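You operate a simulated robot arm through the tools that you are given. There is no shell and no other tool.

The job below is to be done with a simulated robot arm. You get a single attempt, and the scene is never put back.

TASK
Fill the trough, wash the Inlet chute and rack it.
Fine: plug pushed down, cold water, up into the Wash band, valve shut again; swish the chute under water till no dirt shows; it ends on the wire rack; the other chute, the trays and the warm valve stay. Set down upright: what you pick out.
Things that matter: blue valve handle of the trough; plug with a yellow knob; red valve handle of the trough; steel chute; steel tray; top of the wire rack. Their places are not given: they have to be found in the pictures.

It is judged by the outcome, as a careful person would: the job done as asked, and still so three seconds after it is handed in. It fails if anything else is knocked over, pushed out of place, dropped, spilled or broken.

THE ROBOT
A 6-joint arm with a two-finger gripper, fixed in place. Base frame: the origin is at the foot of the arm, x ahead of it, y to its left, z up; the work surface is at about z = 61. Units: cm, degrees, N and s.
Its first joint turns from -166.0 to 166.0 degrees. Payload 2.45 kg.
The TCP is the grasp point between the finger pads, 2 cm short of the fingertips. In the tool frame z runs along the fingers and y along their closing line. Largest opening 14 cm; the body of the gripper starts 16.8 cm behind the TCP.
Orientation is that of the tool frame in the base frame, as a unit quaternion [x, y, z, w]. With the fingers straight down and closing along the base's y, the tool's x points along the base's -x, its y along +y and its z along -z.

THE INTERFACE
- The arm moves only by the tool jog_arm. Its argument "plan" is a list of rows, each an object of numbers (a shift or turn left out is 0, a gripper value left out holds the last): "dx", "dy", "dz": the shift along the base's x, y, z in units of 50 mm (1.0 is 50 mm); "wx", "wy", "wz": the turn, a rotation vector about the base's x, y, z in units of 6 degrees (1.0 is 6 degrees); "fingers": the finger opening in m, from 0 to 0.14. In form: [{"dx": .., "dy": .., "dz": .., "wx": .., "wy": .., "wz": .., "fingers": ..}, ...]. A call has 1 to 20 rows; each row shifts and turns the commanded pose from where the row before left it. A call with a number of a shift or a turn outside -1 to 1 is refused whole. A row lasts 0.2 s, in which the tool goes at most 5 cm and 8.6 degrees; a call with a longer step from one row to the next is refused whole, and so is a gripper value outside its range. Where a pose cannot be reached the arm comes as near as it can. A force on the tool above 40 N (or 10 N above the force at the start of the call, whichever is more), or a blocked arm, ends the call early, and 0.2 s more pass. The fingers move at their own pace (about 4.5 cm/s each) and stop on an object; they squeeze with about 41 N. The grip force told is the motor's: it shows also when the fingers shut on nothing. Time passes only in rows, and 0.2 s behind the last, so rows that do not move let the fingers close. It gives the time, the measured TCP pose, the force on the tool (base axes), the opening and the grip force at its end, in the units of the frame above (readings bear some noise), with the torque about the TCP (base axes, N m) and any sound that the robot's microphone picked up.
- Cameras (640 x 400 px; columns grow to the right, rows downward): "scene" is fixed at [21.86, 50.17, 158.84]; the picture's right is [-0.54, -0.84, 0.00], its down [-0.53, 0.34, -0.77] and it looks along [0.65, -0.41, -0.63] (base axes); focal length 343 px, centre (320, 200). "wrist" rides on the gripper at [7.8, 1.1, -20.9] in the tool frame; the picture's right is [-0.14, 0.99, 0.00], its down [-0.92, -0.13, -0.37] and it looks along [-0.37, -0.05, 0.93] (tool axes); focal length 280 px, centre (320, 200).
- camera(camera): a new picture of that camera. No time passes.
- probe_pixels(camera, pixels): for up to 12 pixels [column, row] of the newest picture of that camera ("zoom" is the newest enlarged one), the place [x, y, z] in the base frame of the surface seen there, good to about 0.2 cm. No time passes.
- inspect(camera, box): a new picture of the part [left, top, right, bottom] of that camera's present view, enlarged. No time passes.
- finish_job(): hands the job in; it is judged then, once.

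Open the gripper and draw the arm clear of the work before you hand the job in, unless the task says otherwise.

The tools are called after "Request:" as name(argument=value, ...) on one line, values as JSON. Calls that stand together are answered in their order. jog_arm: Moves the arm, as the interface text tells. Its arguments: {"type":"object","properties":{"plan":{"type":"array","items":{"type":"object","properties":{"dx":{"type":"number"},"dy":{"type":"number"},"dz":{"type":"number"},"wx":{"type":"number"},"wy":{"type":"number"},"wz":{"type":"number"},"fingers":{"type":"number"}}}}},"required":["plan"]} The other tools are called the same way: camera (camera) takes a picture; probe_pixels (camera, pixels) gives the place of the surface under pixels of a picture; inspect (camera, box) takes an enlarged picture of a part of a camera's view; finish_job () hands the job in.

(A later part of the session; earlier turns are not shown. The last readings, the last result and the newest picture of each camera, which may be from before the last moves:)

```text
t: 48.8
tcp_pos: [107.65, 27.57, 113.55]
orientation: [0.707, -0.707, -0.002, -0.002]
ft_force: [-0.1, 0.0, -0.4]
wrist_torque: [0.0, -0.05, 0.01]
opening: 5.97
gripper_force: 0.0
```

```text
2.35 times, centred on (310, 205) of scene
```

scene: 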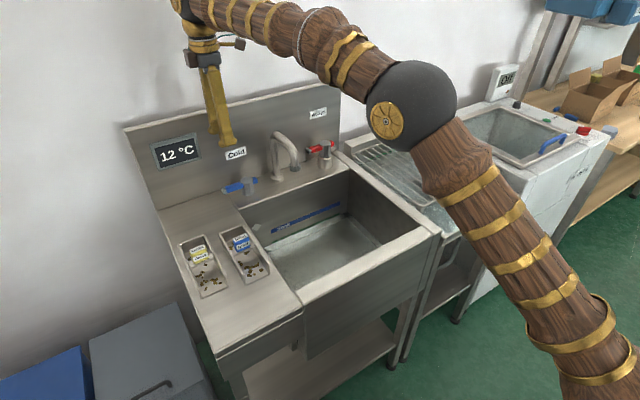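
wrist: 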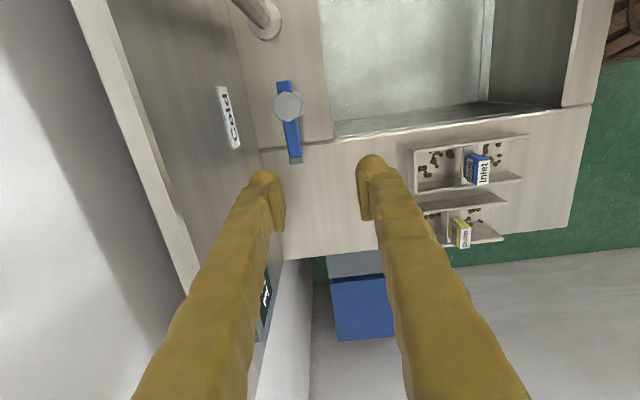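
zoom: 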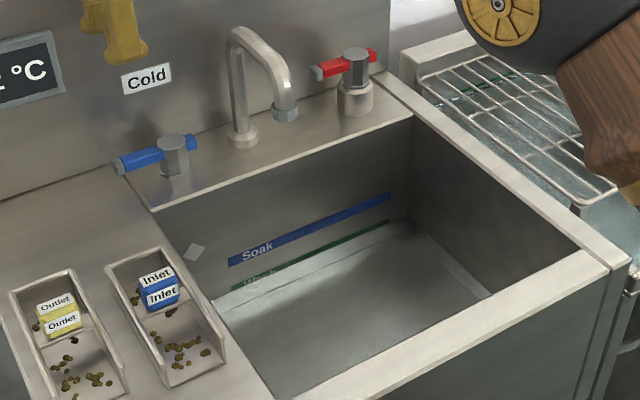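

The valve is shut, dry spout, level steady. Now I move over the Inlet chute, turning the tool back so the fingers close along y, opening 9 cm.

Request:
jog_arm(plan=[{"dx": -0.31, "dy": 0.09, "dz": -0.05, "wz": -1, "fingers": 0.09}, {"dx": -0.31, "dy": 0.09, "dz": -0.05, "wz": -1}, {"dx": -0.31, "dy": 0.09, "dz": -0.05, "wz": -1}, {"dx": -0.31, "dy": 0.09, "dz": -0.05, "wz": -1}, {"dx": -0.31, "dy": 0.09, "dz": -0.05, "wz": -1}, {"dx": -0.31, "dy": 0.09, "dz": -0.05, "wz": -1}, {"dx": -0.31, "dy": 0.09, "dz": -0.05, "wz": -1}, {"dx": -0.31, "dy": 0.09, "dz": -0.05, "wz": -1}, {"dx": -0.31, "dy": 0.09, "dz": -0.05, "wz": -1}, {"dx": -0.31, "dy": 0.09, "dz": -0.05, "wz": -1}, {"dx": -0.31, "dy": 0.09, "dz": -0.05, "wz": -1}, {"dx": -0.31, "dy": 0.09, "dz": -0.05, "wz": -1}, {"dx": -0.31, "dy": 0.09, "dz": -0.05, "wz": -1}, {"dx": -0.31, "dy": 0.09, "dz": -0.05, "wz": -1}, {"dx": -0.31, "dy": 0.09, "dz": -0.05, "wz": -1}, {}])

Request:
camera(camera="wrist")

Request:
inspect(camera="scene", box=[170, 220, 280, 300])

```text
t: 52.1
tcp_pos: [84.63, 33.97, 109.73]
orientation: [0.0, 1.0, 0.0, 0.001]
ft_force: [0.2, -0.1, 0.2]
wrist_torque: [0.0, 0.04, 0.02]
opening: 9.0
gripper_force: 0.1
```

```text
taken
```

wrist: 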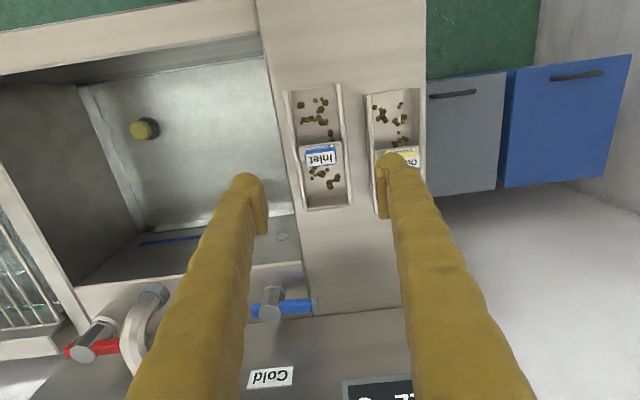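

```text
5.00 times, centred on (225, 260) of scene
```

zoom: 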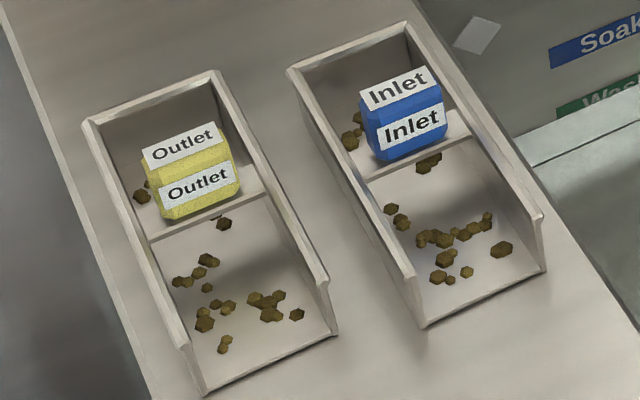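

The chutes are turned slightly against x. I probe the wall tops and bottom corners of the Inlet chute, plus the near wall of the Outlet chute.

Request:
probe_pixels(camera="zoom", pixels=[[424, 325], [545, 268], [292, 70], [405, 25], [408, 280], [541, 215], [350, 172], [480, 120], [415, 100], [328, 280], [215, 74], [480, 290]])

Request:
probe_pixels(camera="wrist", pixels=[[289, 95], [304, 209], [351, 203], [337, 87], [296, 150], [344, 145], [320, 157], [369, 97], [377, 160], [315, 84], [328, 208], [320, 130]])

```text
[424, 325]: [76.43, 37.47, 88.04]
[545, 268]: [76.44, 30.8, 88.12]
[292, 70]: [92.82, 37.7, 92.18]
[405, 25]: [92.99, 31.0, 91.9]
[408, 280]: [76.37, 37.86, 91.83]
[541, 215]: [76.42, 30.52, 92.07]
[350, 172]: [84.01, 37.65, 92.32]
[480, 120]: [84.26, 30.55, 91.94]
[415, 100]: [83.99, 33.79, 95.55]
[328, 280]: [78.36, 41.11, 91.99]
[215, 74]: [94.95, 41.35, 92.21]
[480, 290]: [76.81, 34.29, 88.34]
```

```text
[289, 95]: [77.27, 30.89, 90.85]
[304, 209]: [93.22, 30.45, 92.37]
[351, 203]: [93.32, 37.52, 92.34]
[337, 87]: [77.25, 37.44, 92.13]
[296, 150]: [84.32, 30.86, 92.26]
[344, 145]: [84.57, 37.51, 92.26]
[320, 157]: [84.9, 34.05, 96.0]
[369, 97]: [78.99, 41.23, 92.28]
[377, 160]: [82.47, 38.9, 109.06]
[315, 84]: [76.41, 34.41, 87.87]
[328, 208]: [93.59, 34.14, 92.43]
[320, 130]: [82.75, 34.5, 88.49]
```

Inlet chute spans x 76.4–93.2, y 30.5–37.7, walls z 87.7–92.2; Outlet's near wall is at y=41.2. I centre at (84.8,34.1) and descend to z≈90.3 with pads at 9 cm.

Request:
jog_arm(plan=[{"dx": 0.03, "dy": 0.03}, {"dz": -0.8}, {"dz": -0.8}, {"dz": -0.8}, {"dz": -0.6}, {"dz": -0.4}, {}])

Request:
camera(camera="wrist")

Request:
inspect(camera="scene", box=[170, 180, 310, 300])

```text
t: 53.8
tcp_pos: [84.95, 34.34, 92.59]
orientation: [0.0, 1.0, 0.001, 0.002]
ft_force: [-0.1, -0.5, -0.1]
wrist_torque: [0.0, -0.01, 0.01]
opening: 9.01
gripper_force: 0.1
```

```text
taken
```

wrist: 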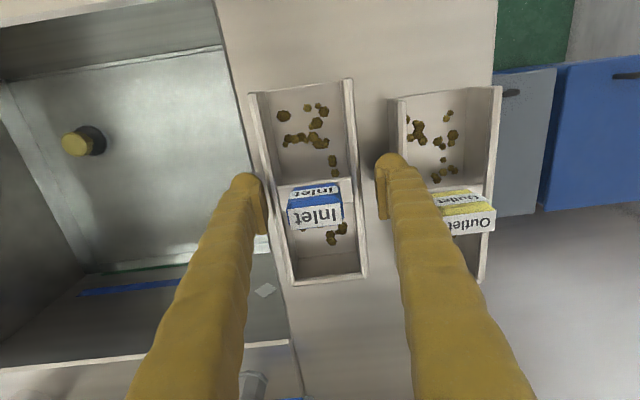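

```text
3.33 times, centred on (240, 240) of scene
```

zoom: 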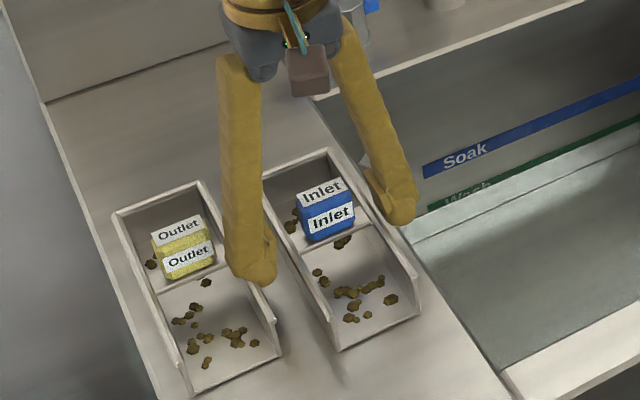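

The far finger is close to the Outlet wall, so I shift 0.25 cm toward the trough and narrow to 8.5 cm before lowering the last 2.2 cm.

Request:
jog_arm(plan=[{"dy": -0.05, "fingers": 0.085}, {}, {"dz": -0.15}, {"dz": -0.15}, {"dz": -0.15}, {}])

Request:
camera(camera="wrist")

```text
t: 55.1
tcp_pos: [84.71, 33.89, 90.54]
orientation: [0.001, 1.0, 0.001, 0.002]
ft_force: [0.3, 0.1, -0.5]
wrist_torque: [0.01, 0.03, -0.04]
opening: 8.49
gripper_force: 0.1
```

```text
taken
```

wrist: 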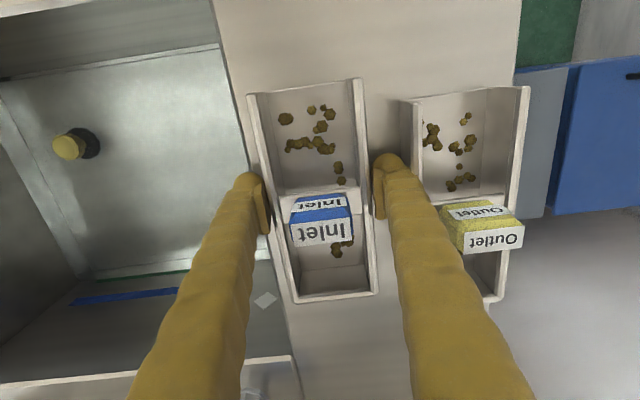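

Both fingers stand outside the Inlet walls, clear of Outlet. I close on the chute.

Request:
jog_arm(plan=[{"fingers": 0.06}, {}, {}, {}, {}])

Request:
camera(camera="wrist")

```text
t: 56.4
tcp_pos: [84.71, 33.93, 90.56]
orientation: [0.0, 1.0, 0.0, 0.003]
ft_force: [-0.9, 0.3, -0.2]
wrist_torque: [0.01, 0.01, -0.02]
opening: 7.15
gripper_force: 41.1
```

```text
taken
```

wrist: 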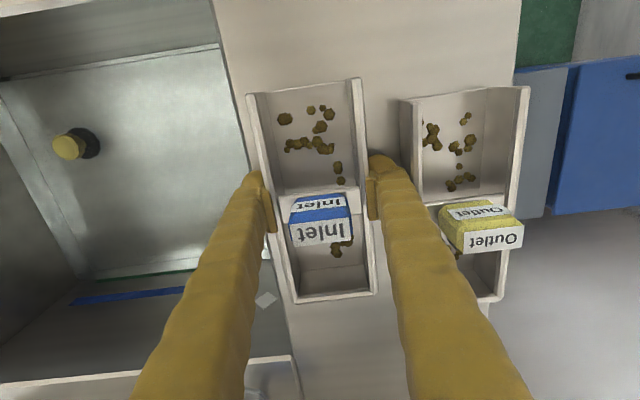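

Gripped at 7.15 cm with 41 N. I lift slowly and check the hold.

Request:
jog_arm(plan=[{"dz": 0.1}, {"dz": 0.15}, {"dz": 0.25}, {"dz": 0.3}, {"dz": 0.3}, {"dz": 0.25}, {}])

Request:
camera(camera="wrist")

Request:
inspect(camera="scene", box=[170, 160, 330, 300])

```text
t: 58.0
tcp_pos: [84.51, 33.81, 97.39]
orientation: [0.0, 1.0, 0.0, 0.002]
ft_force: [-0.2, -0.2, -0.2]
wrist_torque: [0.0, 0.0, 0.01]
opening: 5.98
gripper_force: 0.1
```

```text
taken
```

wrist: 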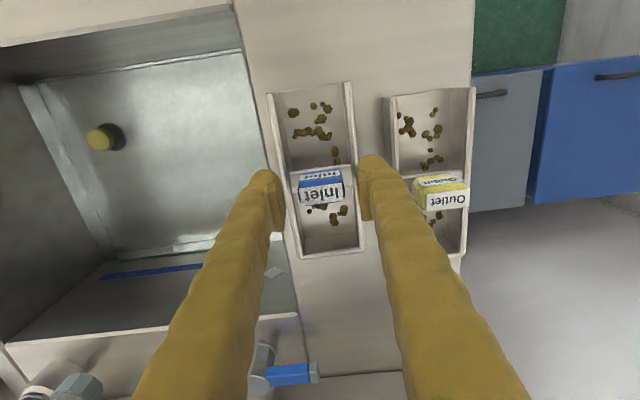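

```text
2.86 times, centred on (250, 230) of scene
```

zoom: 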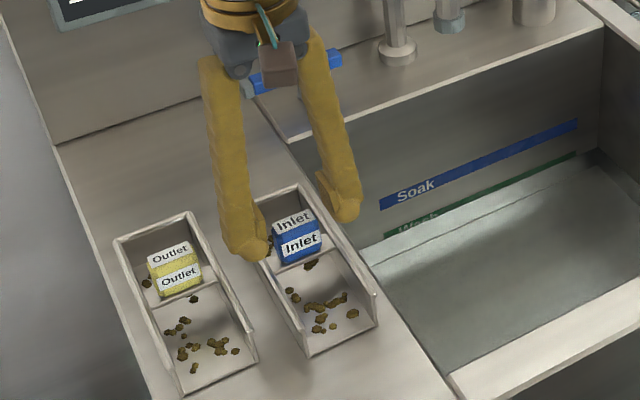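

The fingers slid off: opening 5.98, no grip force, chute still on the counter. I look closely at the chute and its blue block to see whether the block is a handle, and whether the chute moved.

Request:
inspect(camera="scene", box=[215, 220, 275, 290])

Request:
probe_pixels(camera="scene", pixels=[[242, 284], [270, 271], [238, 274], [269, 260], [222, 232], [244, 225]])

Request:
inspect(camera="wrist", box=[250, 70, 400, 270])

```text
5.71 times, centred on (245, 255) of scene
```

zoom: 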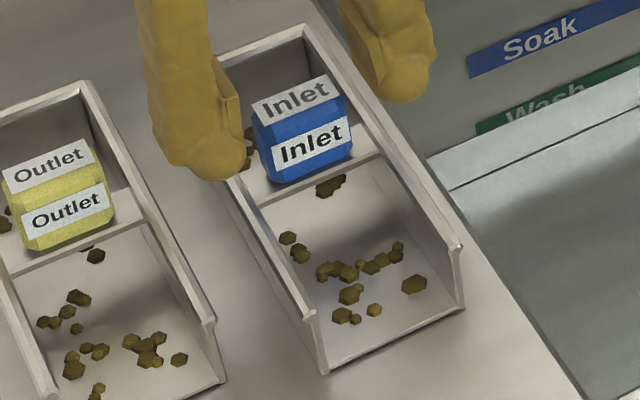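

```text
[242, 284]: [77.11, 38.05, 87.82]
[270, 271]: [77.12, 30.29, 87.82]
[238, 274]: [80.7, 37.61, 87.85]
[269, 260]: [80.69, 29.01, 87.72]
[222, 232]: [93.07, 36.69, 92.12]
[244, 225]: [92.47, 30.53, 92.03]
```

```text
2.00 times, centred on (325, 170) of wrist
```

zoom: 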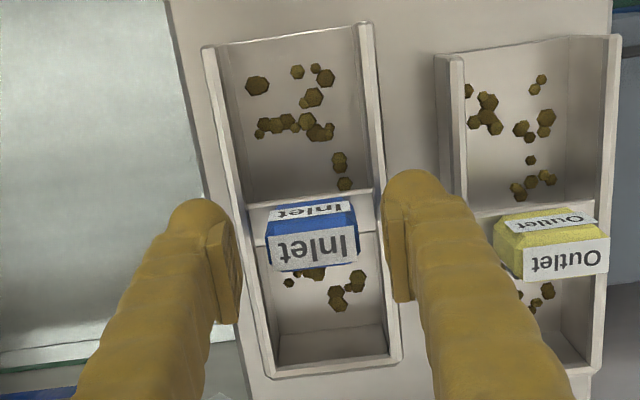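

The blue block on the cross-bar looks like the chute's grip. I probe its sides and the bar.

Request:
probe_pixels(camera="zoom", pixels=[[270, 235], [355, 225], [312, 213], [312, 245], [280, 215], [345, 207], [275, 265], [357, 258], [255, 225], [365, 205], [300, 203], [250, 240]])

Request:
probe_pixels(camera="scene", pixels=[[234, 244], [238, 237], [252, 236], [250, 232], [240, 240], [248, 243], [242, 252], [254, 247], [241, 254], [250, 251], [257, 246], [235, 250]])

```text
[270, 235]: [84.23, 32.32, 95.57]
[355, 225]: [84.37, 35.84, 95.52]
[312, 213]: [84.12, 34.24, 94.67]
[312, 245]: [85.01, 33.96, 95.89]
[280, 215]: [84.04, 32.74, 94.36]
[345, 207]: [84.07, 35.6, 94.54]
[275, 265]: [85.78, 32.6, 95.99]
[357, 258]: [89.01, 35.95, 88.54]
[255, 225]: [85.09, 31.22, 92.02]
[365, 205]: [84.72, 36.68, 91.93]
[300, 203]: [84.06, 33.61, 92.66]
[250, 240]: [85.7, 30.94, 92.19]
```

```text
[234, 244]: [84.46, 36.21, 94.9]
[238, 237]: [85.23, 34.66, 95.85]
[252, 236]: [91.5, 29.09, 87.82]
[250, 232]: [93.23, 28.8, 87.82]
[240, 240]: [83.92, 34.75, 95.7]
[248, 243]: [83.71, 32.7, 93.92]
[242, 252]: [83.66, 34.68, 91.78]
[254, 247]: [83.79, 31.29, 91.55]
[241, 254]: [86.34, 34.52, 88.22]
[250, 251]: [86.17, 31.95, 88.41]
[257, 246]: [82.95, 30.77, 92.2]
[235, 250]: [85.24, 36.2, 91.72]
```

The block spans x≈83.9–86, y≈32.3–36, z≈92–96 on a bridge bar. I'll grip it front-to-back for a firm hold: rise, yaw 90°, centre at (84.95,34.15), then look.

Request:
jog_arm(plan=[{"dz": 0.6, "fingers": 0.085}, {"dz": 0.8}, {"wz": 1, "fingers": 0.07}, {"wz": 1}, {"wz": 1}, {"wz": 1}, {"wz": 1}, {"wz": 1}, {"wz": 1}, {"wz": 1}, {"wz": 1}, {"wz": 1}, {"wz": 1}, {"wz": 1}, {"wz": 1}, {"wz": 1}, {"wz": 1}, {"dx": 0.08, "dy": 0.07}, {}])

Request:
camera(camera="wrist")

Request:
inspect(camera="scene", box=[170, 180, 310, 300])

```text
t: 62.0
tcp_pos: [85.12, 34.37, 104.17]
orientation: [0.708, -0.707, -0.002, -0.001]
ft_force: [0.1, 0.3, 0.6]
wrist_torque: [0.0, 0.02, -0.01]
opening: 7.01
gripper_force: 0.1
```

```text
taken
```

wrist: 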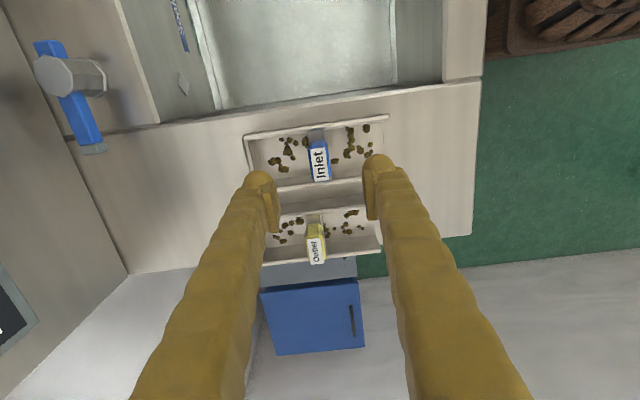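

```text
3.33 times, centred on (240, 240) of scene
```

zoom: 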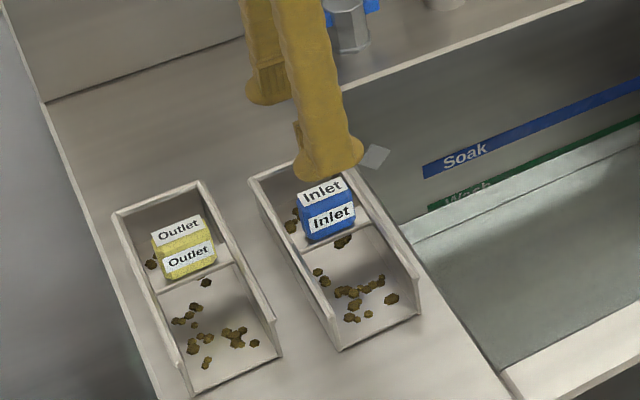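

Fingers straddle the block in x. I probe the block from this view to centre exactly.

Request:
inspect(camera="wrist", box=[270, 110, 370, 200])

Request:
probe_pixels(camera="wrist", pixels=[[310, 155], [327, 153], [318, 140], [319, 150], [320, 175], [312, 135], [325, 133], [330, 175], [312, 178]])

```text
4.44 times, centred on (320, 155) of wrist
```

zoom: 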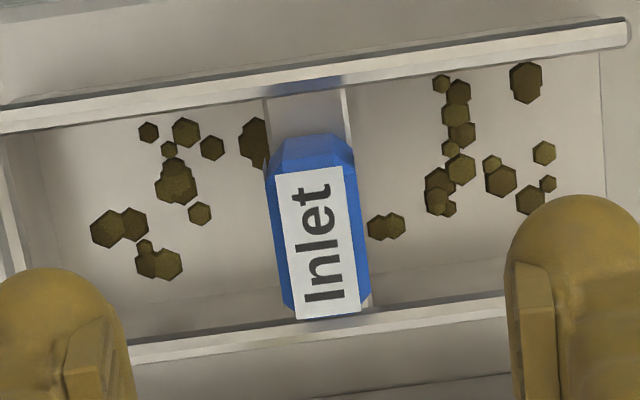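

```text
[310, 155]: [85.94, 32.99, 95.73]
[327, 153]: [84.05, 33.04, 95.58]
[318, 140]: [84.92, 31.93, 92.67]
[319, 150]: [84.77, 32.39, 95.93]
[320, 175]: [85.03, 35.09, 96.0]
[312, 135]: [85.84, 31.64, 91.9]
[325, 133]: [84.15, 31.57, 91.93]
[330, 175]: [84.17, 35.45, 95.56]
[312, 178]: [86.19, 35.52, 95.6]
```

Block centre is (85.05,34.1), top 96, bar 91.9. I descend to TCP z≈94.4 and close.

Request:
jog_arm(plan=[{"dy": -0.04, "dz": -0.4}, {"dz": -0.6}, {"dz": -0.6}, {"dz": -0.34}, {}, {"fingers": 0.012}, {}, {}, {}, {}])

Request:
camera(camera="wrist")

Request:
inspect(camera="scene", box=[170, 180, 310, 300])

```text
t: 64.2
tcp_pos: [85.15, 33.97, 94.42]
orientation: [-0.707, 0.707, 0.001, 0.001]
ft_force: [-0.4, 0.5, 0.2]
wrist_torque: [0.03, 0.02, 0.01]
opening: 2.12
gripper_force: 41.1
```

```text
taken
```

wrist: 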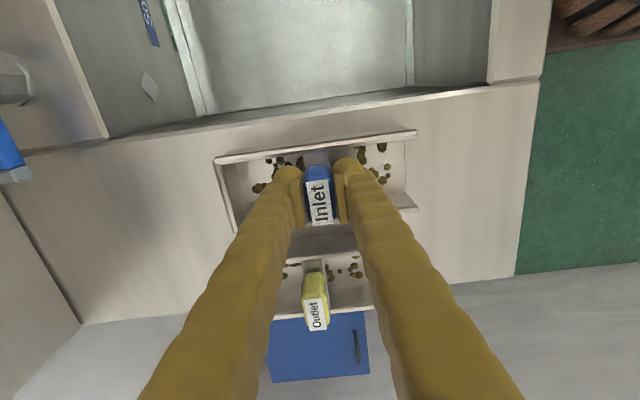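

```text
3.33 times, centred on (240, 240) of scene
```

zoom: 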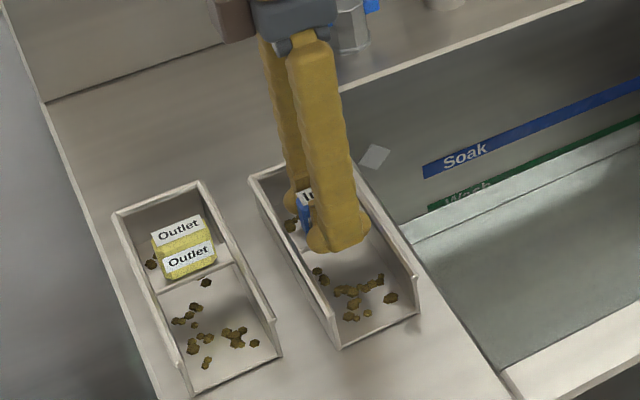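

Block gripped at 2.12 cm with 41 N. I lift slowly by 2 cm and check that the chute comes along.

Request:
jog_arm(plan=[{"dz": 0.05}, {"dz": 0.08}, {"dz": 0.1}, {"dz": 0.1}, {"dz": 0.1}, {}])

Request:
inspect(camera="scene", box=[170, 180, 310, 300])

```text
t: 65.5
tcp_pos: [84.95, 33.94, 96.62]
orientation: [-0.707, 0.707, 0.001, 0.002]
ft_force: [0.3, -1.0, -2.5]
wrist_torque: [-0.01, -0.01, -0.01]
opening: 2.1
gripper_force: 41.2
```

```text
3.33 times, centred on (240, 240) of scene
```

zoom: 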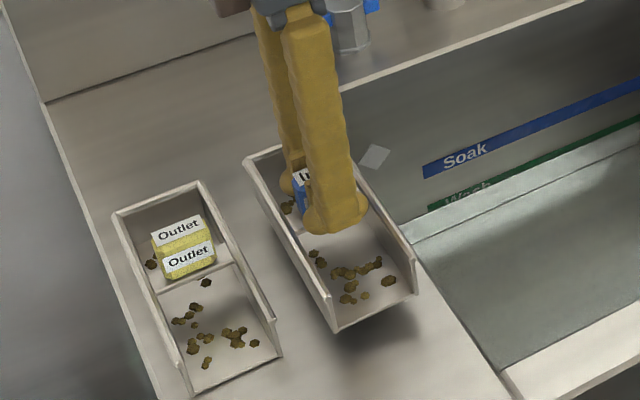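

The chute is lifted level and weighs about 2.5 N. I raise it to clear the rim, then carry it over the trough to about (82,12).

Request:
jog_arm(plan=[{"dz": 0.3}, {"dz": 0.4}, {"dz": 0.2}, {"dy": -0.2}, {"dy": -0.4, "dx": -0.1}, {"dy": -0.5, "dx": -0.1}, {"dy": -0.6, "dx": -0.1}, {"dy": -0.6, "dx": -0.1}, {"dy": -0.6, "dx": -0.1}, {"dy": -0.6, "dx": -0.1}, {"dy": -0.5}, {"dy": -0.2}, {}])

Request:
camera(camera="scene")

Request:
camera(camera="wrist")

```text
t: 68.3
tcp_pos: [82.17, 12.91, 101.02]
orientation: [0.707, -0.707, -0.001, -0.001]
ft_force: [0.6, -0.7, -3.0]
wrist_torque: [0.03, 0.04, 0.02]
opening: 2.08
gripper_force: 41.3
```

```text
taken
```

scene: 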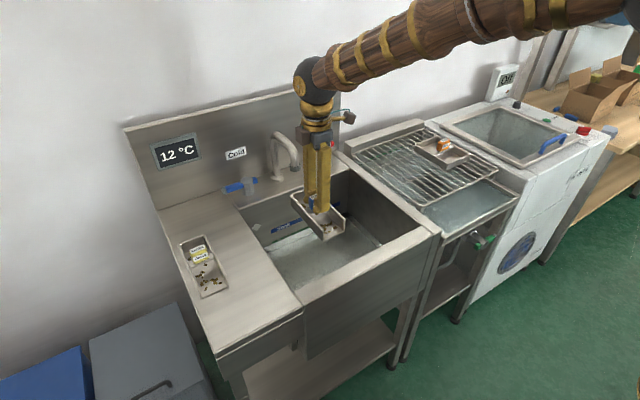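

```text
taken
```

wrist: 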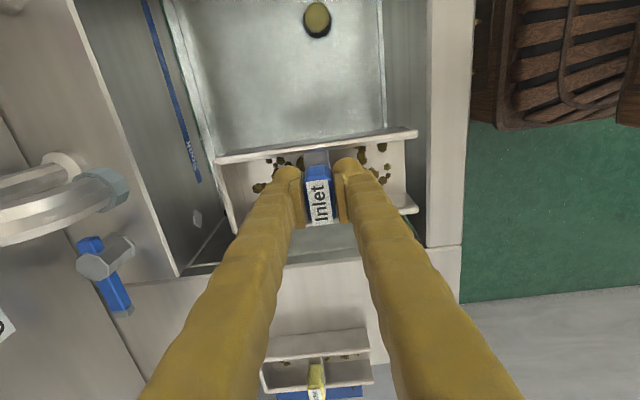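

The chute hangs level over the trough. I lower it, slowly through the water surface, to about 0.7 cm above the floor.

Request:
jog_arm(plan=[{"dz": -0.5, "dx": 0.05}, {"dz": -0.8, "dx": 0.1}, {"dz": -0.8, "dx": 0.1}, {"dz": -0.8}, {"dz": -0.8}, {"dz": -0.6}, {"dz": -0.4}, {"dz": -0.25}, {"dz": -0.25}, {"dz": -0.25}, {"dz": -0.25}, {"dz": -0.25}, {"dz": -0.2}, {"dz": -0.2}, {"dz": -0.12}, {}])

Request:
camera(camera="wrist")

Request:
inspect(camera="scene", box=[240, 150, 400, 290])

```text
t: 71.8
tcp_pos: [83.4, 13.08, 68.89]
orientation: [-0.707, 0.707, 0.0, 0.002]
ft_force: [0.5, 0.2, -3.3]
wrist_torque: [-0.03, 0.01, 0.03]
opening: 2.08
gripper_force: 40.9
```

```text
taken
```

wrist: 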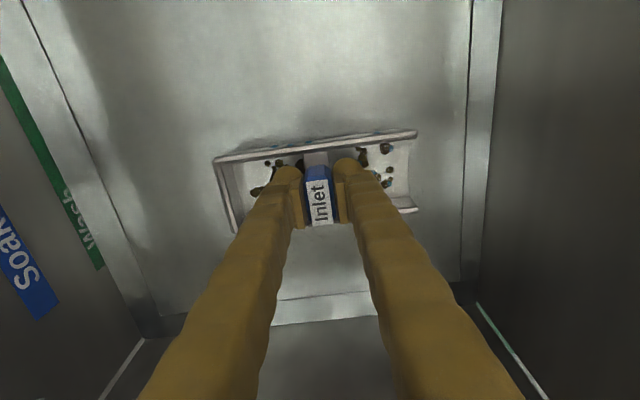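

```text
2.86 times, centred on (320, 220) of scene
```

zoom: 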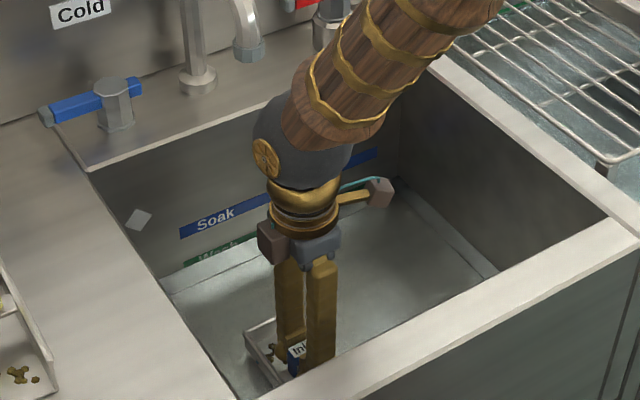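

The chute's wall tops sit just under the surface. I lower 0.4 cm more and swish back and forth along y and x, clear of walls and plug.

Request:
jog_arm(plan=[{"dz": -0.08}, {"dy": -0.4}, {"dy": -0.6}, {"dy": -0.3}, {"dy": 0.4}, {"dy": 0.7}, {"dy": 0.7}, {"dy": 0.3}, {"dy": -0.4}, {"dy": -0.7}, {"dy": -0.7}, {"dy": 0.4}, {"dy": 0.7}, {"dy": 0.3}, {"dx": -0.3}, {"dx": 0.5}, {"dx": 0.3}, {"dx": -0.5}, {"dy": -0.3}, {}])

Request:
camera(camera="wrist")

Request:
inspect(camera="wrist", box=[190, 100, 450, 260])

```text
t: 76.0
tcp_pos: [83.43, 13.58, 68.35]
orientation: [0.707, -0.707, -0.001, -0.001]
ft_force: [-0.4, -0.9, -2.6]
wrist_torque: [-0.01, 0.03, -0.01]
opening: 2.06
gripper_force: 40.8
```

```text
taken
```

wrist: 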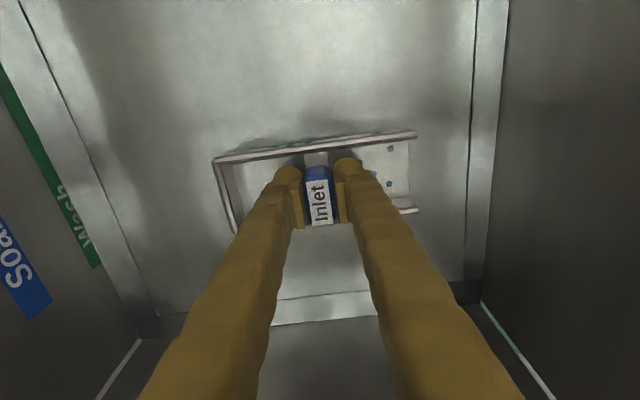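

```text
2.46 times, centred on (320, 180) of wrist
```

zoom: 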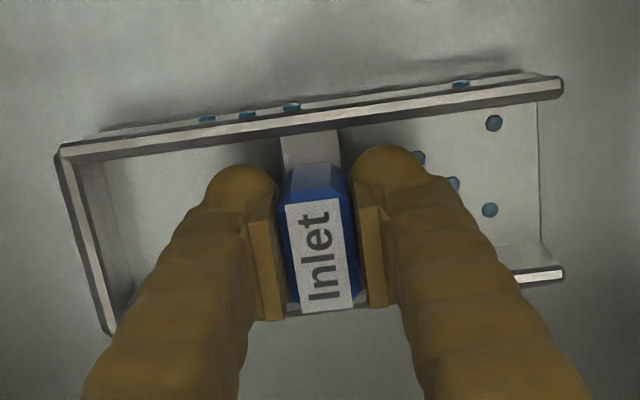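

The brown dirt is gone; only a few blue droplet-like spots show (e.g. zoom 493,122), also on the outer wall. I swish another round and look from more sides.

Request:
jog_arm(plan=[{"dy": -0.4}, {"dy": -0.6}, {"dy": -0.3}, {"dy": 0.4}, {"dy": 0.7}, {"dy": 0.7}, {"dy": 0.3}, {"dy": -0.4}, {"dy": -0.7}, {"dy": -0.7}, {"dy": 0.4}, {"dy": 0.7}, {"dy": 0.3}, {"dx": -0.3}, {"dx": 0.5}, {"dx": 0.3}, {"dx": -0.5}, {"dy": -0.4}, {}])

Request:
inspect(camera="wrist", box=[190, 100, 450, 260])

Request:
inspect(camera="scene", box=[260, 200, 360, 290])

```text
t: 80.0
tcp_pos: [83.52, 13.32, 68.49]
orientation: [0.707, -0.707, -0.002, 0.0]
ft_force: [-0.2, 0.1, -2.4]
wrist_torque: [-0.01, 0.01, -0.01]
opening: 2.09
gripper_force: 40.7
```

```text
2.46 times, centred on (320, 180) of wrist
```

zoom: 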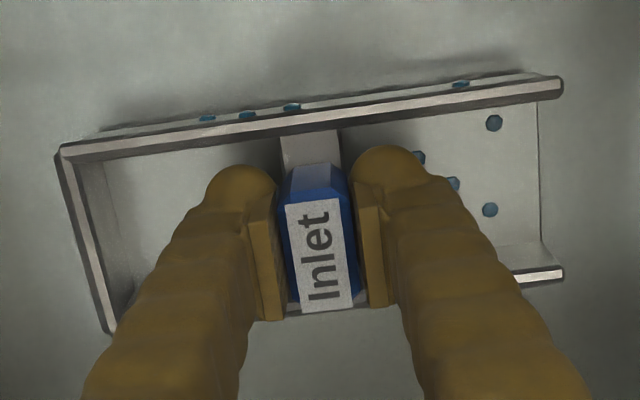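

```text
4.44 times, centred on (310, 245) of scene
```

zoom: 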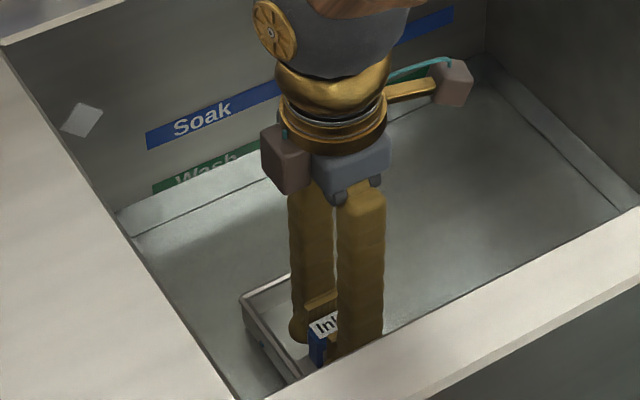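

The blue spots don't change, so they look like clinging water drops, not dirt. I raise the chute just above the water, let it drip, and check its inside.

Request:
jog_arm(plan=[{"dz": 0.15}, {"dz": 0.25}, {"dz": 0.3}, {"dz": 0.4}, {"dz": 0.5}, {"dz": 0.5}, {"dz": 0.4}, {}, {}, {}, {}, {}, {}, {}, {}, {}, {}])

Request:
inspect(camera="wrist", box=[190, 100, 450, 260])

Request:
inspect(camera="scene", box=[260, 180, 360, 280])

```text
t: 83.5
tcp_pos: [83.33, 13.35, 80.68]
orientation: [-0.707, 0.707, 0.002, 0.001]
ft_force: [-0.7, 0.2, -3.3]
wrist_torque: [0.0, 0.03, -0.01]
opening: 2.05
gripper_force: 41.1
```

```text
2.46 times, centred on (320, 180) of wrist
```

zoom: 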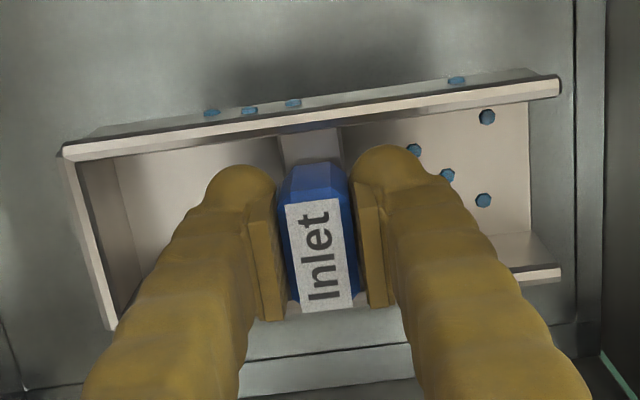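

```text
4.00 times, centred on (310, 230) of scene
```

zoom: 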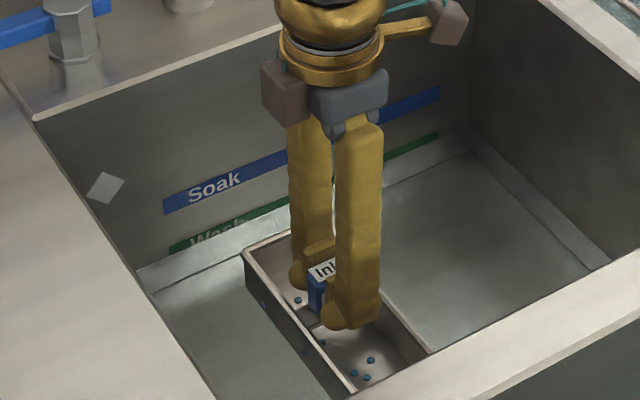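

Clean: no brown left, only blue water drops. I hold another 4 s over the trough to drip off, then look again; meanwhile I survey the rack.

Request:
jog_arm(plan=[{}, {}, {}, {}, {}, {}, {}, {}, {}, {}, {}, {}, {}, {}, {}, {}, {}, {}, {}, {}])

Request:
inspect(camera="wrist", box=[190, 100, 450, 260])

Request:
camera(camera="scene")

Request:
inspect(camera="scene", box=[330, 100, 530, 240])

```text
t: 87.8
tcp_pos: [83.37, 13.29, 80.57]
orientation: [-0.707, 0.707, 0.001, 0.001]
ft_force: [0.3, -0.4, -4.3]
wrist_torque: [-0.01, 0.06, 0.0]
opening: 2.07
gripper_force: 41.0
```

```text
2.46 times, centred on (320, 180) of wrist
```

zoom: 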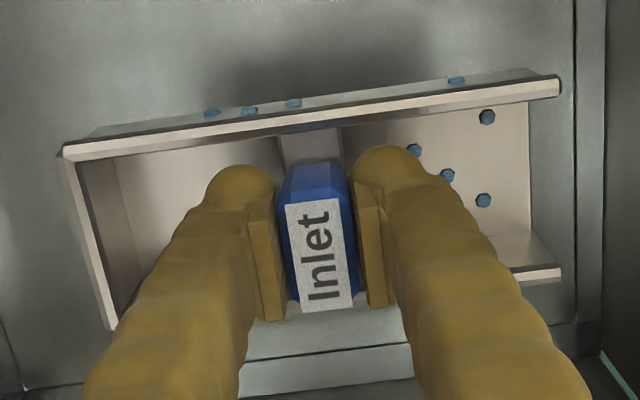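

```text
taken
```

scene: 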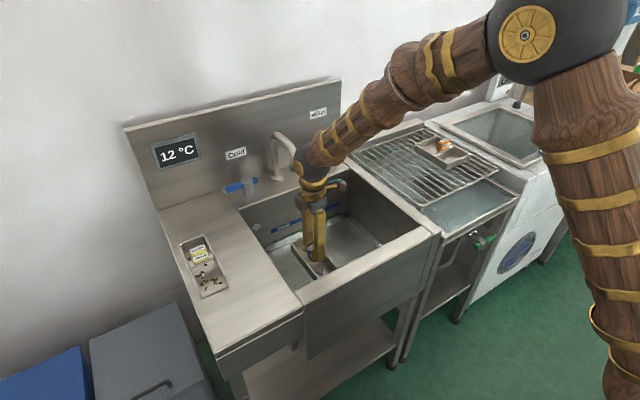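

```text
2.86 times, centred on (430, 170) of scene
```

zoom: 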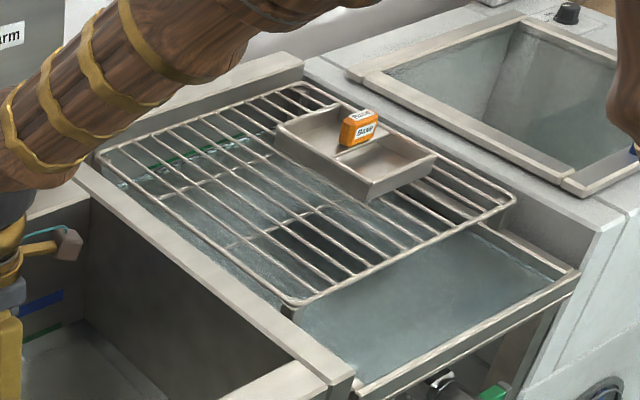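

Drops stay put, so I go on. I probe the rack corners, wires and the tray on it.

Request:
probe_pixels(camera="zoom", pixels=[[296, 302], [513, 199], [101, 153], [302, 86], [180, 182], [340, 170], [368, 200], [275, 148], [258, 205], [436, 155], [385, 225], [230, 240]])

Request:
probe_pixels(camera="zoom", pixels=[[332, 281], [258, 258], [208, 218], [160, 190], [290, 215], [365, 185], [278, 125], [365, 185], [435, 245], [345, 262], [60, 170], [300, 365]])

```text
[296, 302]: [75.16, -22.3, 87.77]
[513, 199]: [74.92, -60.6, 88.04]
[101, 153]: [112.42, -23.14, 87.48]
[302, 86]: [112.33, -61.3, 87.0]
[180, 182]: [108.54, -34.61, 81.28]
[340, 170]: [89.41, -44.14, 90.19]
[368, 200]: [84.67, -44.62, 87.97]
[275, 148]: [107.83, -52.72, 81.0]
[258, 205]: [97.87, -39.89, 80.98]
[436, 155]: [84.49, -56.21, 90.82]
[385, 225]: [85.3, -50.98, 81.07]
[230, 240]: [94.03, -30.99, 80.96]
```

```text
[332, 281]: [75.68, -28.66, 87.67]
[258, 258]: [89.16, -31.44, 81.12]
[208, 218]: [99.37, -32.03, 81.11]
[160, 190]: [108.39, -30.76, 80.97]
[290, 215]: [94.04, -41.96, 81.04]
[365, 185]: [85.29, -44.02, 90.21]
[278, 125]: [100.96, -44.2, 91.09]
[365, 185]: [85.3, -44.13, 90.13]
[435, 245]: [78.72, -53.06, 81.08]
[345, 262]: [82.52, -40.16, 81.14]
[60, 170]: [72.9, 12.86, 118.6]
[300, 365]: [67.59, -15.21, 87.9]
```

Rack top spans x 75–112, y −22 to −61, z≈87.8, wires along x; tray occupies y −44…−57. I will set the chute at about (87,−33); first lift it clear of the rim.

Request:
jog_arm(plan=[{"dz": 0.3}, {"dz": 0.6}, {"dz": 0.8}, {"dz": 0.8}, {"dz": 0.8}, {"dz": 0.6}, {"dz": 0.3}, {"dy": -0.3}, {"dy": -0.5}, {"dy": -0.6}, {"dy": -0.6, "dx": 0.05}, {"dy": -0.6, "dx": 0.1}, {"dy": -0.6, "dx": 0.1}, {"dy": -0.6, "dx": 0.1}, {"dy": -0.6, "dx": 0.1}, {"dy": -0.6, "dx": 0.1}, {"dy": -0.6, "dx": 0.1}, {"dy": -0.6, "dx": 0.07}, {"dy": -0.5}, {}])

Request:
camera(camera="scene")

Request:
camera(camera="wrist")

```text
t: 92.0
tcp_pos: [86.8, -19.86, 101.92]
orientation: [0.707, -0.707, -0.001, -0.002]
ft_force: [-0.1, -0.3, -3.1]
wrist_torque: [0.02, 0.05, 0.03]
opening: 2.11
gripper_force: 40.9
```

```text
taken
```

scene: 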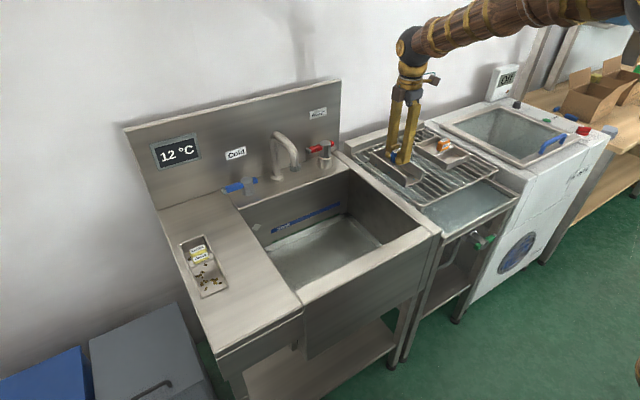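

```text
taken
```

wrist: 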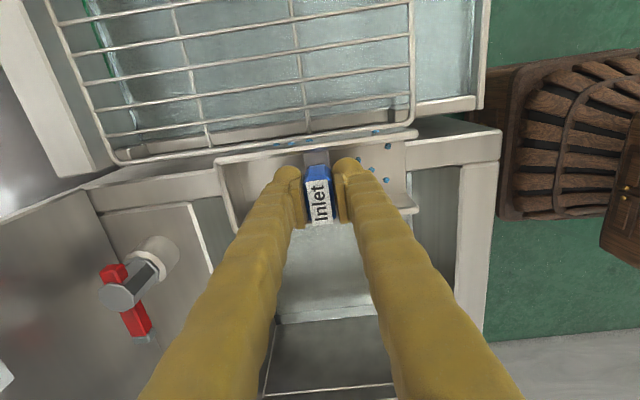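

The chute is over the near edge of the rack. I probe the wires (wrist rows ~150, 125, 97, 70, 40) to choose a good resting place.

Request:
inspect(camera="wrist", box=[60, 0, 430, 180])

```text
1.73 times, centred on (245, 90) of wrist
```

zoom: 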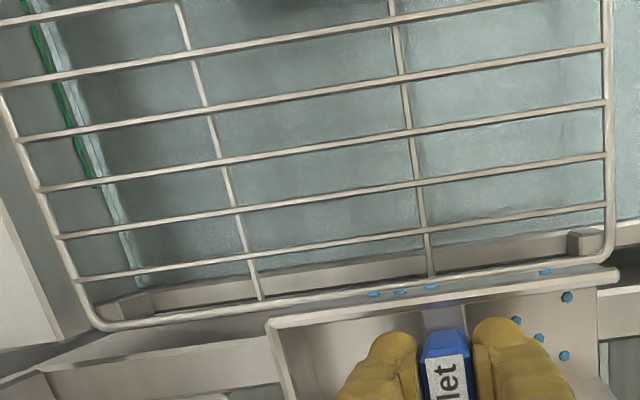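

Request:
probe_pixels(camera="zoom", pixels=[[500, 273], [500, 222], [500, 174], [500, 122], [500, 67], [500, 6], [608, 150], [606, 45], [412, 130], [213, 130], [300, 198], [300, 245]])

```text
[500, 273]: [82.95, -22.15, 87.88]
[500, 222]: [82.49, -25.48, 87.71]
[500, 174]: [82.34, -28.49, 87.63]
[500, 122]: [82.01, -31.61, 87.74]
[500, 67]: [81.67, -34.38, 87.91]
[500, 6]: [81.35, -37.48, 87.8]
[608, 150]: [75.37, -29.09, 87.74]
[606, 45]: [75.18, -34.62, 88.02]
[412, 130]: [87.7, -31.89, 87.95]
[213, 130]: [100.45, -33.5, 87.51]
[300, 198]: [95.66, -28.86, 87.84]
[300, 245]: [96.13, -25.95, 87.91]
```

Wires lie at y ≈ −28.5, −31.5, −34.4 (z≈87.85). I centre the chute on y≈−31.5 and lower to just above contact (TCP about 95.1).

Request:
jog_arm(plan=[{"dy": -0.3}, {"dy": -0.5}, {"dy": -0.6}, {"dy": -0.6}, {"dy": -0.35}, {}, {"dz": -0.3}, {"dz": -0.4}, {"dz": -0.4}, {"dz": -0.2}, {"dz": -0.06}, {}])

Request:
camera(camera="wrist")

Request:
inspect(camera="scene", box=[330, 100, 530, 240])

```text
t: 94.5
tcp_pos: [86.91, -31.63, 95.14]
orientation: [0.707, -0.707, -0.002, -0.001]
ft_force: [-0.5, 0.0, -2.9]
wrist_torque: [0.03, -0.01, 0.0]
opening: 2.09
gripper_force: 40.8
```

```text
taken
```

wrist: 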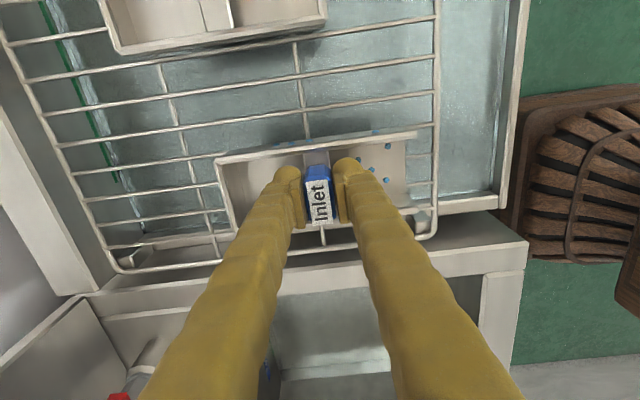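

```text
2.86 times, centred on (430, 170) of scene
```

zoom: 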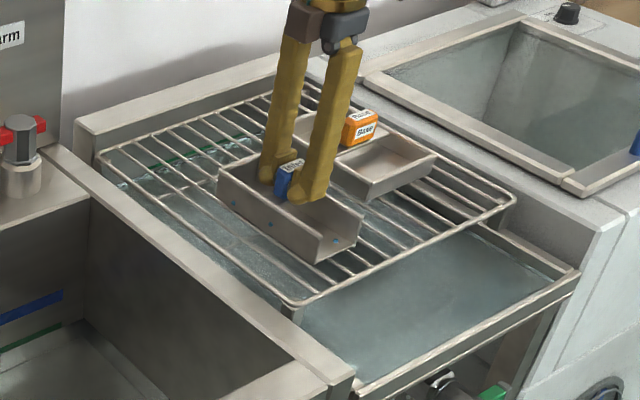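

The chute is over the wires, clear of the tray. I lower in tiny steps until the force shows it resting.

Request:
jog_arm(plan=[{"dz": -0.04}, {"dz": -0.04}, {"dz": -0.03}, {}])

```text
t: 95.5
tcp_pos: [86.9, -31.72, 94.54]
orientation: [0.707, -0.707, -0.001, -0.002]
ft_force: [0.9, -0.7, -2.5]
wrist_torque: [0.01, 0.01, 0.03]
opening: 2.08
gripper_force: 40.9
```

Request:
jog_arm(plan=[{"dz": -0.02}, {"dz": -0.02}, {}])

Request:
inspect(camera="scene", box=[380, 140, 460, 210])

```text
t: 96.3
tcp_pos: [86.91, -31.67, 94.45]
orientation: [-0.707, 0.708, 0.0, 0.002]
ft_force: [-4.5, 8.3, 25.0]
wrist_torque: [0.21, 0.06, -0.01]
opening: 2.09
gripper_force: 40.8
```

```text
5.71 times, centred on (420, 175) of scene
```

zoom: 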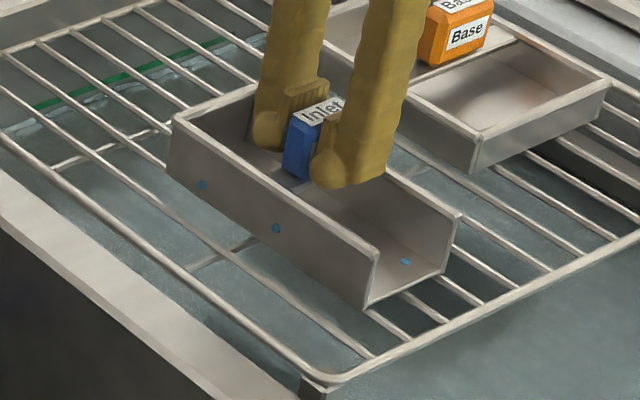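

Contact: +25 N, the chute rests on the wires. I ease up 0.1 cm to relieve the load and open the fingers gently.

Request:
jog_arm(plan=[{"dz": 0.02}, {"fingers": 0.03}, {"fingers": 0.045}, {"fingers": 0.06}, {}])

Request:
camera(camera="wrist")

Request:
inspect(camera="scene", box=[380, 140, 460, 210])

```text
t: 97.5
tcp_pos: [86.95, -31.74, 94.38]
orientation: [-0.707, 0.707, 0.001, 0.002]
ft_force: [-0.9, -0.7, -0.1]
wrist_torque: [0.0, -0.04, -0.01]
opening: 6.02
gripper_force: 0.0
```

```text
taken
```

wrist: 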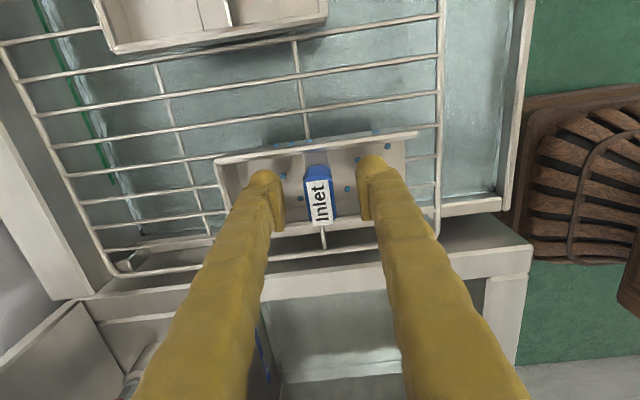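

```text
5.71 times, centred on (420, 175) of scene
```

zoom: 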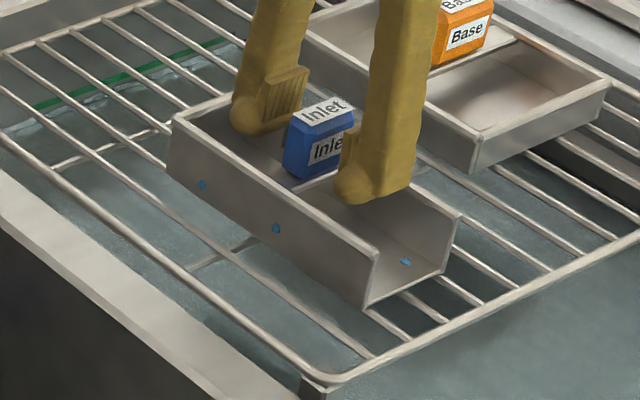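

Released and the chute stands flat. I rise straight up well clear and check everything.

Request:
jog_arm(plan=[{"dz": 0.2}, {"dz": 0.4}, {"dz": 0.7}, {"dz": 0.9}, {"dz": 0.9}, {"dz": 0.9}, {"dz": 0.5, "dx": -0.5}, {"dx": -0.8}, {"dx": -0.8}, {}])

Request:
camera(camera="scene")

Request:
inspect(camera="scene", box=[380, 140, 460, 210])

Request:
camera(camera="wrist")

Request:
inspect(camera="scene", box=[210, 120, 400, 290])

Request:
probe_pixels(camera="zoom", pixels=[[340, 300], [380, 280], [300, 320], [150, 150], [310, 70]])

```text
t: 99.8
tcp_pos: [76.57, -31.5, 117.05]
orientation: [-0.707, 0.707, 0.002, 0.001]
ft_force: [-0.8, 0.2, -0.3]
wrist_torque: [-0.02, -0.02, -0.03]
opening: 6.0
gripper_force: 0.2
```

```text
taken
```

scene: 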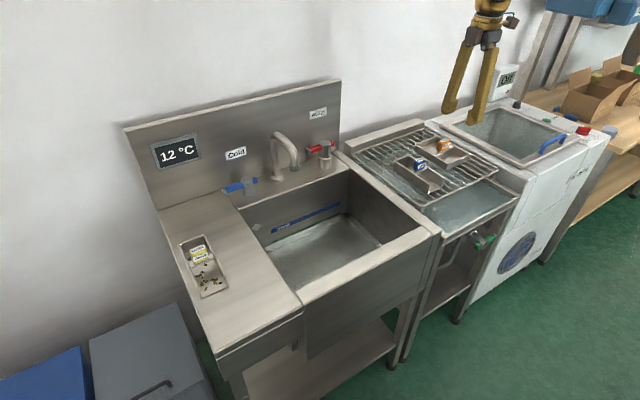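

```text
5.71 times, centred on (420, 175) of scene
```

zoom: 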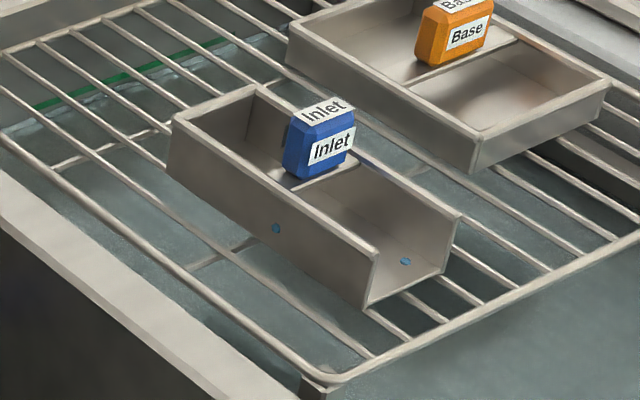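

```text
taken
```

wrist: 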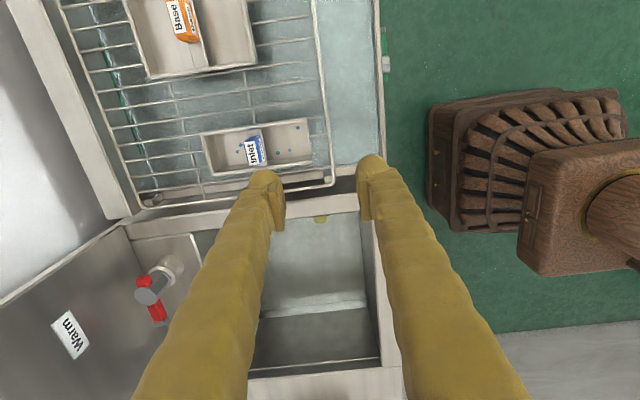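

```text
2.35 times, centred on (305, 205) of scene
```

zoom: 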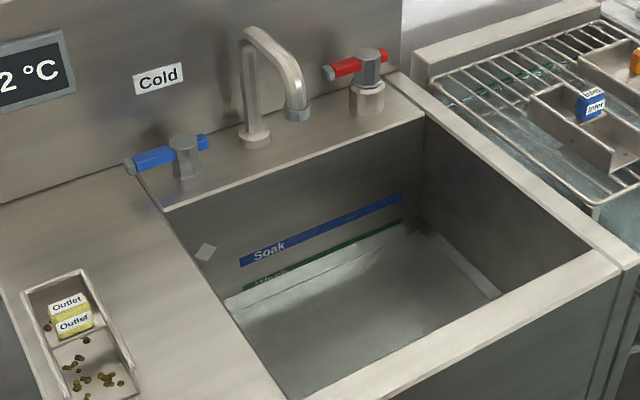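

```text
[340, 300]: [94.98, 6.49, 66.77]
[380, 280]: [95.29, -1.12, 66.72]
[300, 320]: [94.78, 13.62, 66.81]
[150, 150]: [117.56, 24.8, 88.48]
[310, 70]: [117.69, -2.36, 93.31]
```

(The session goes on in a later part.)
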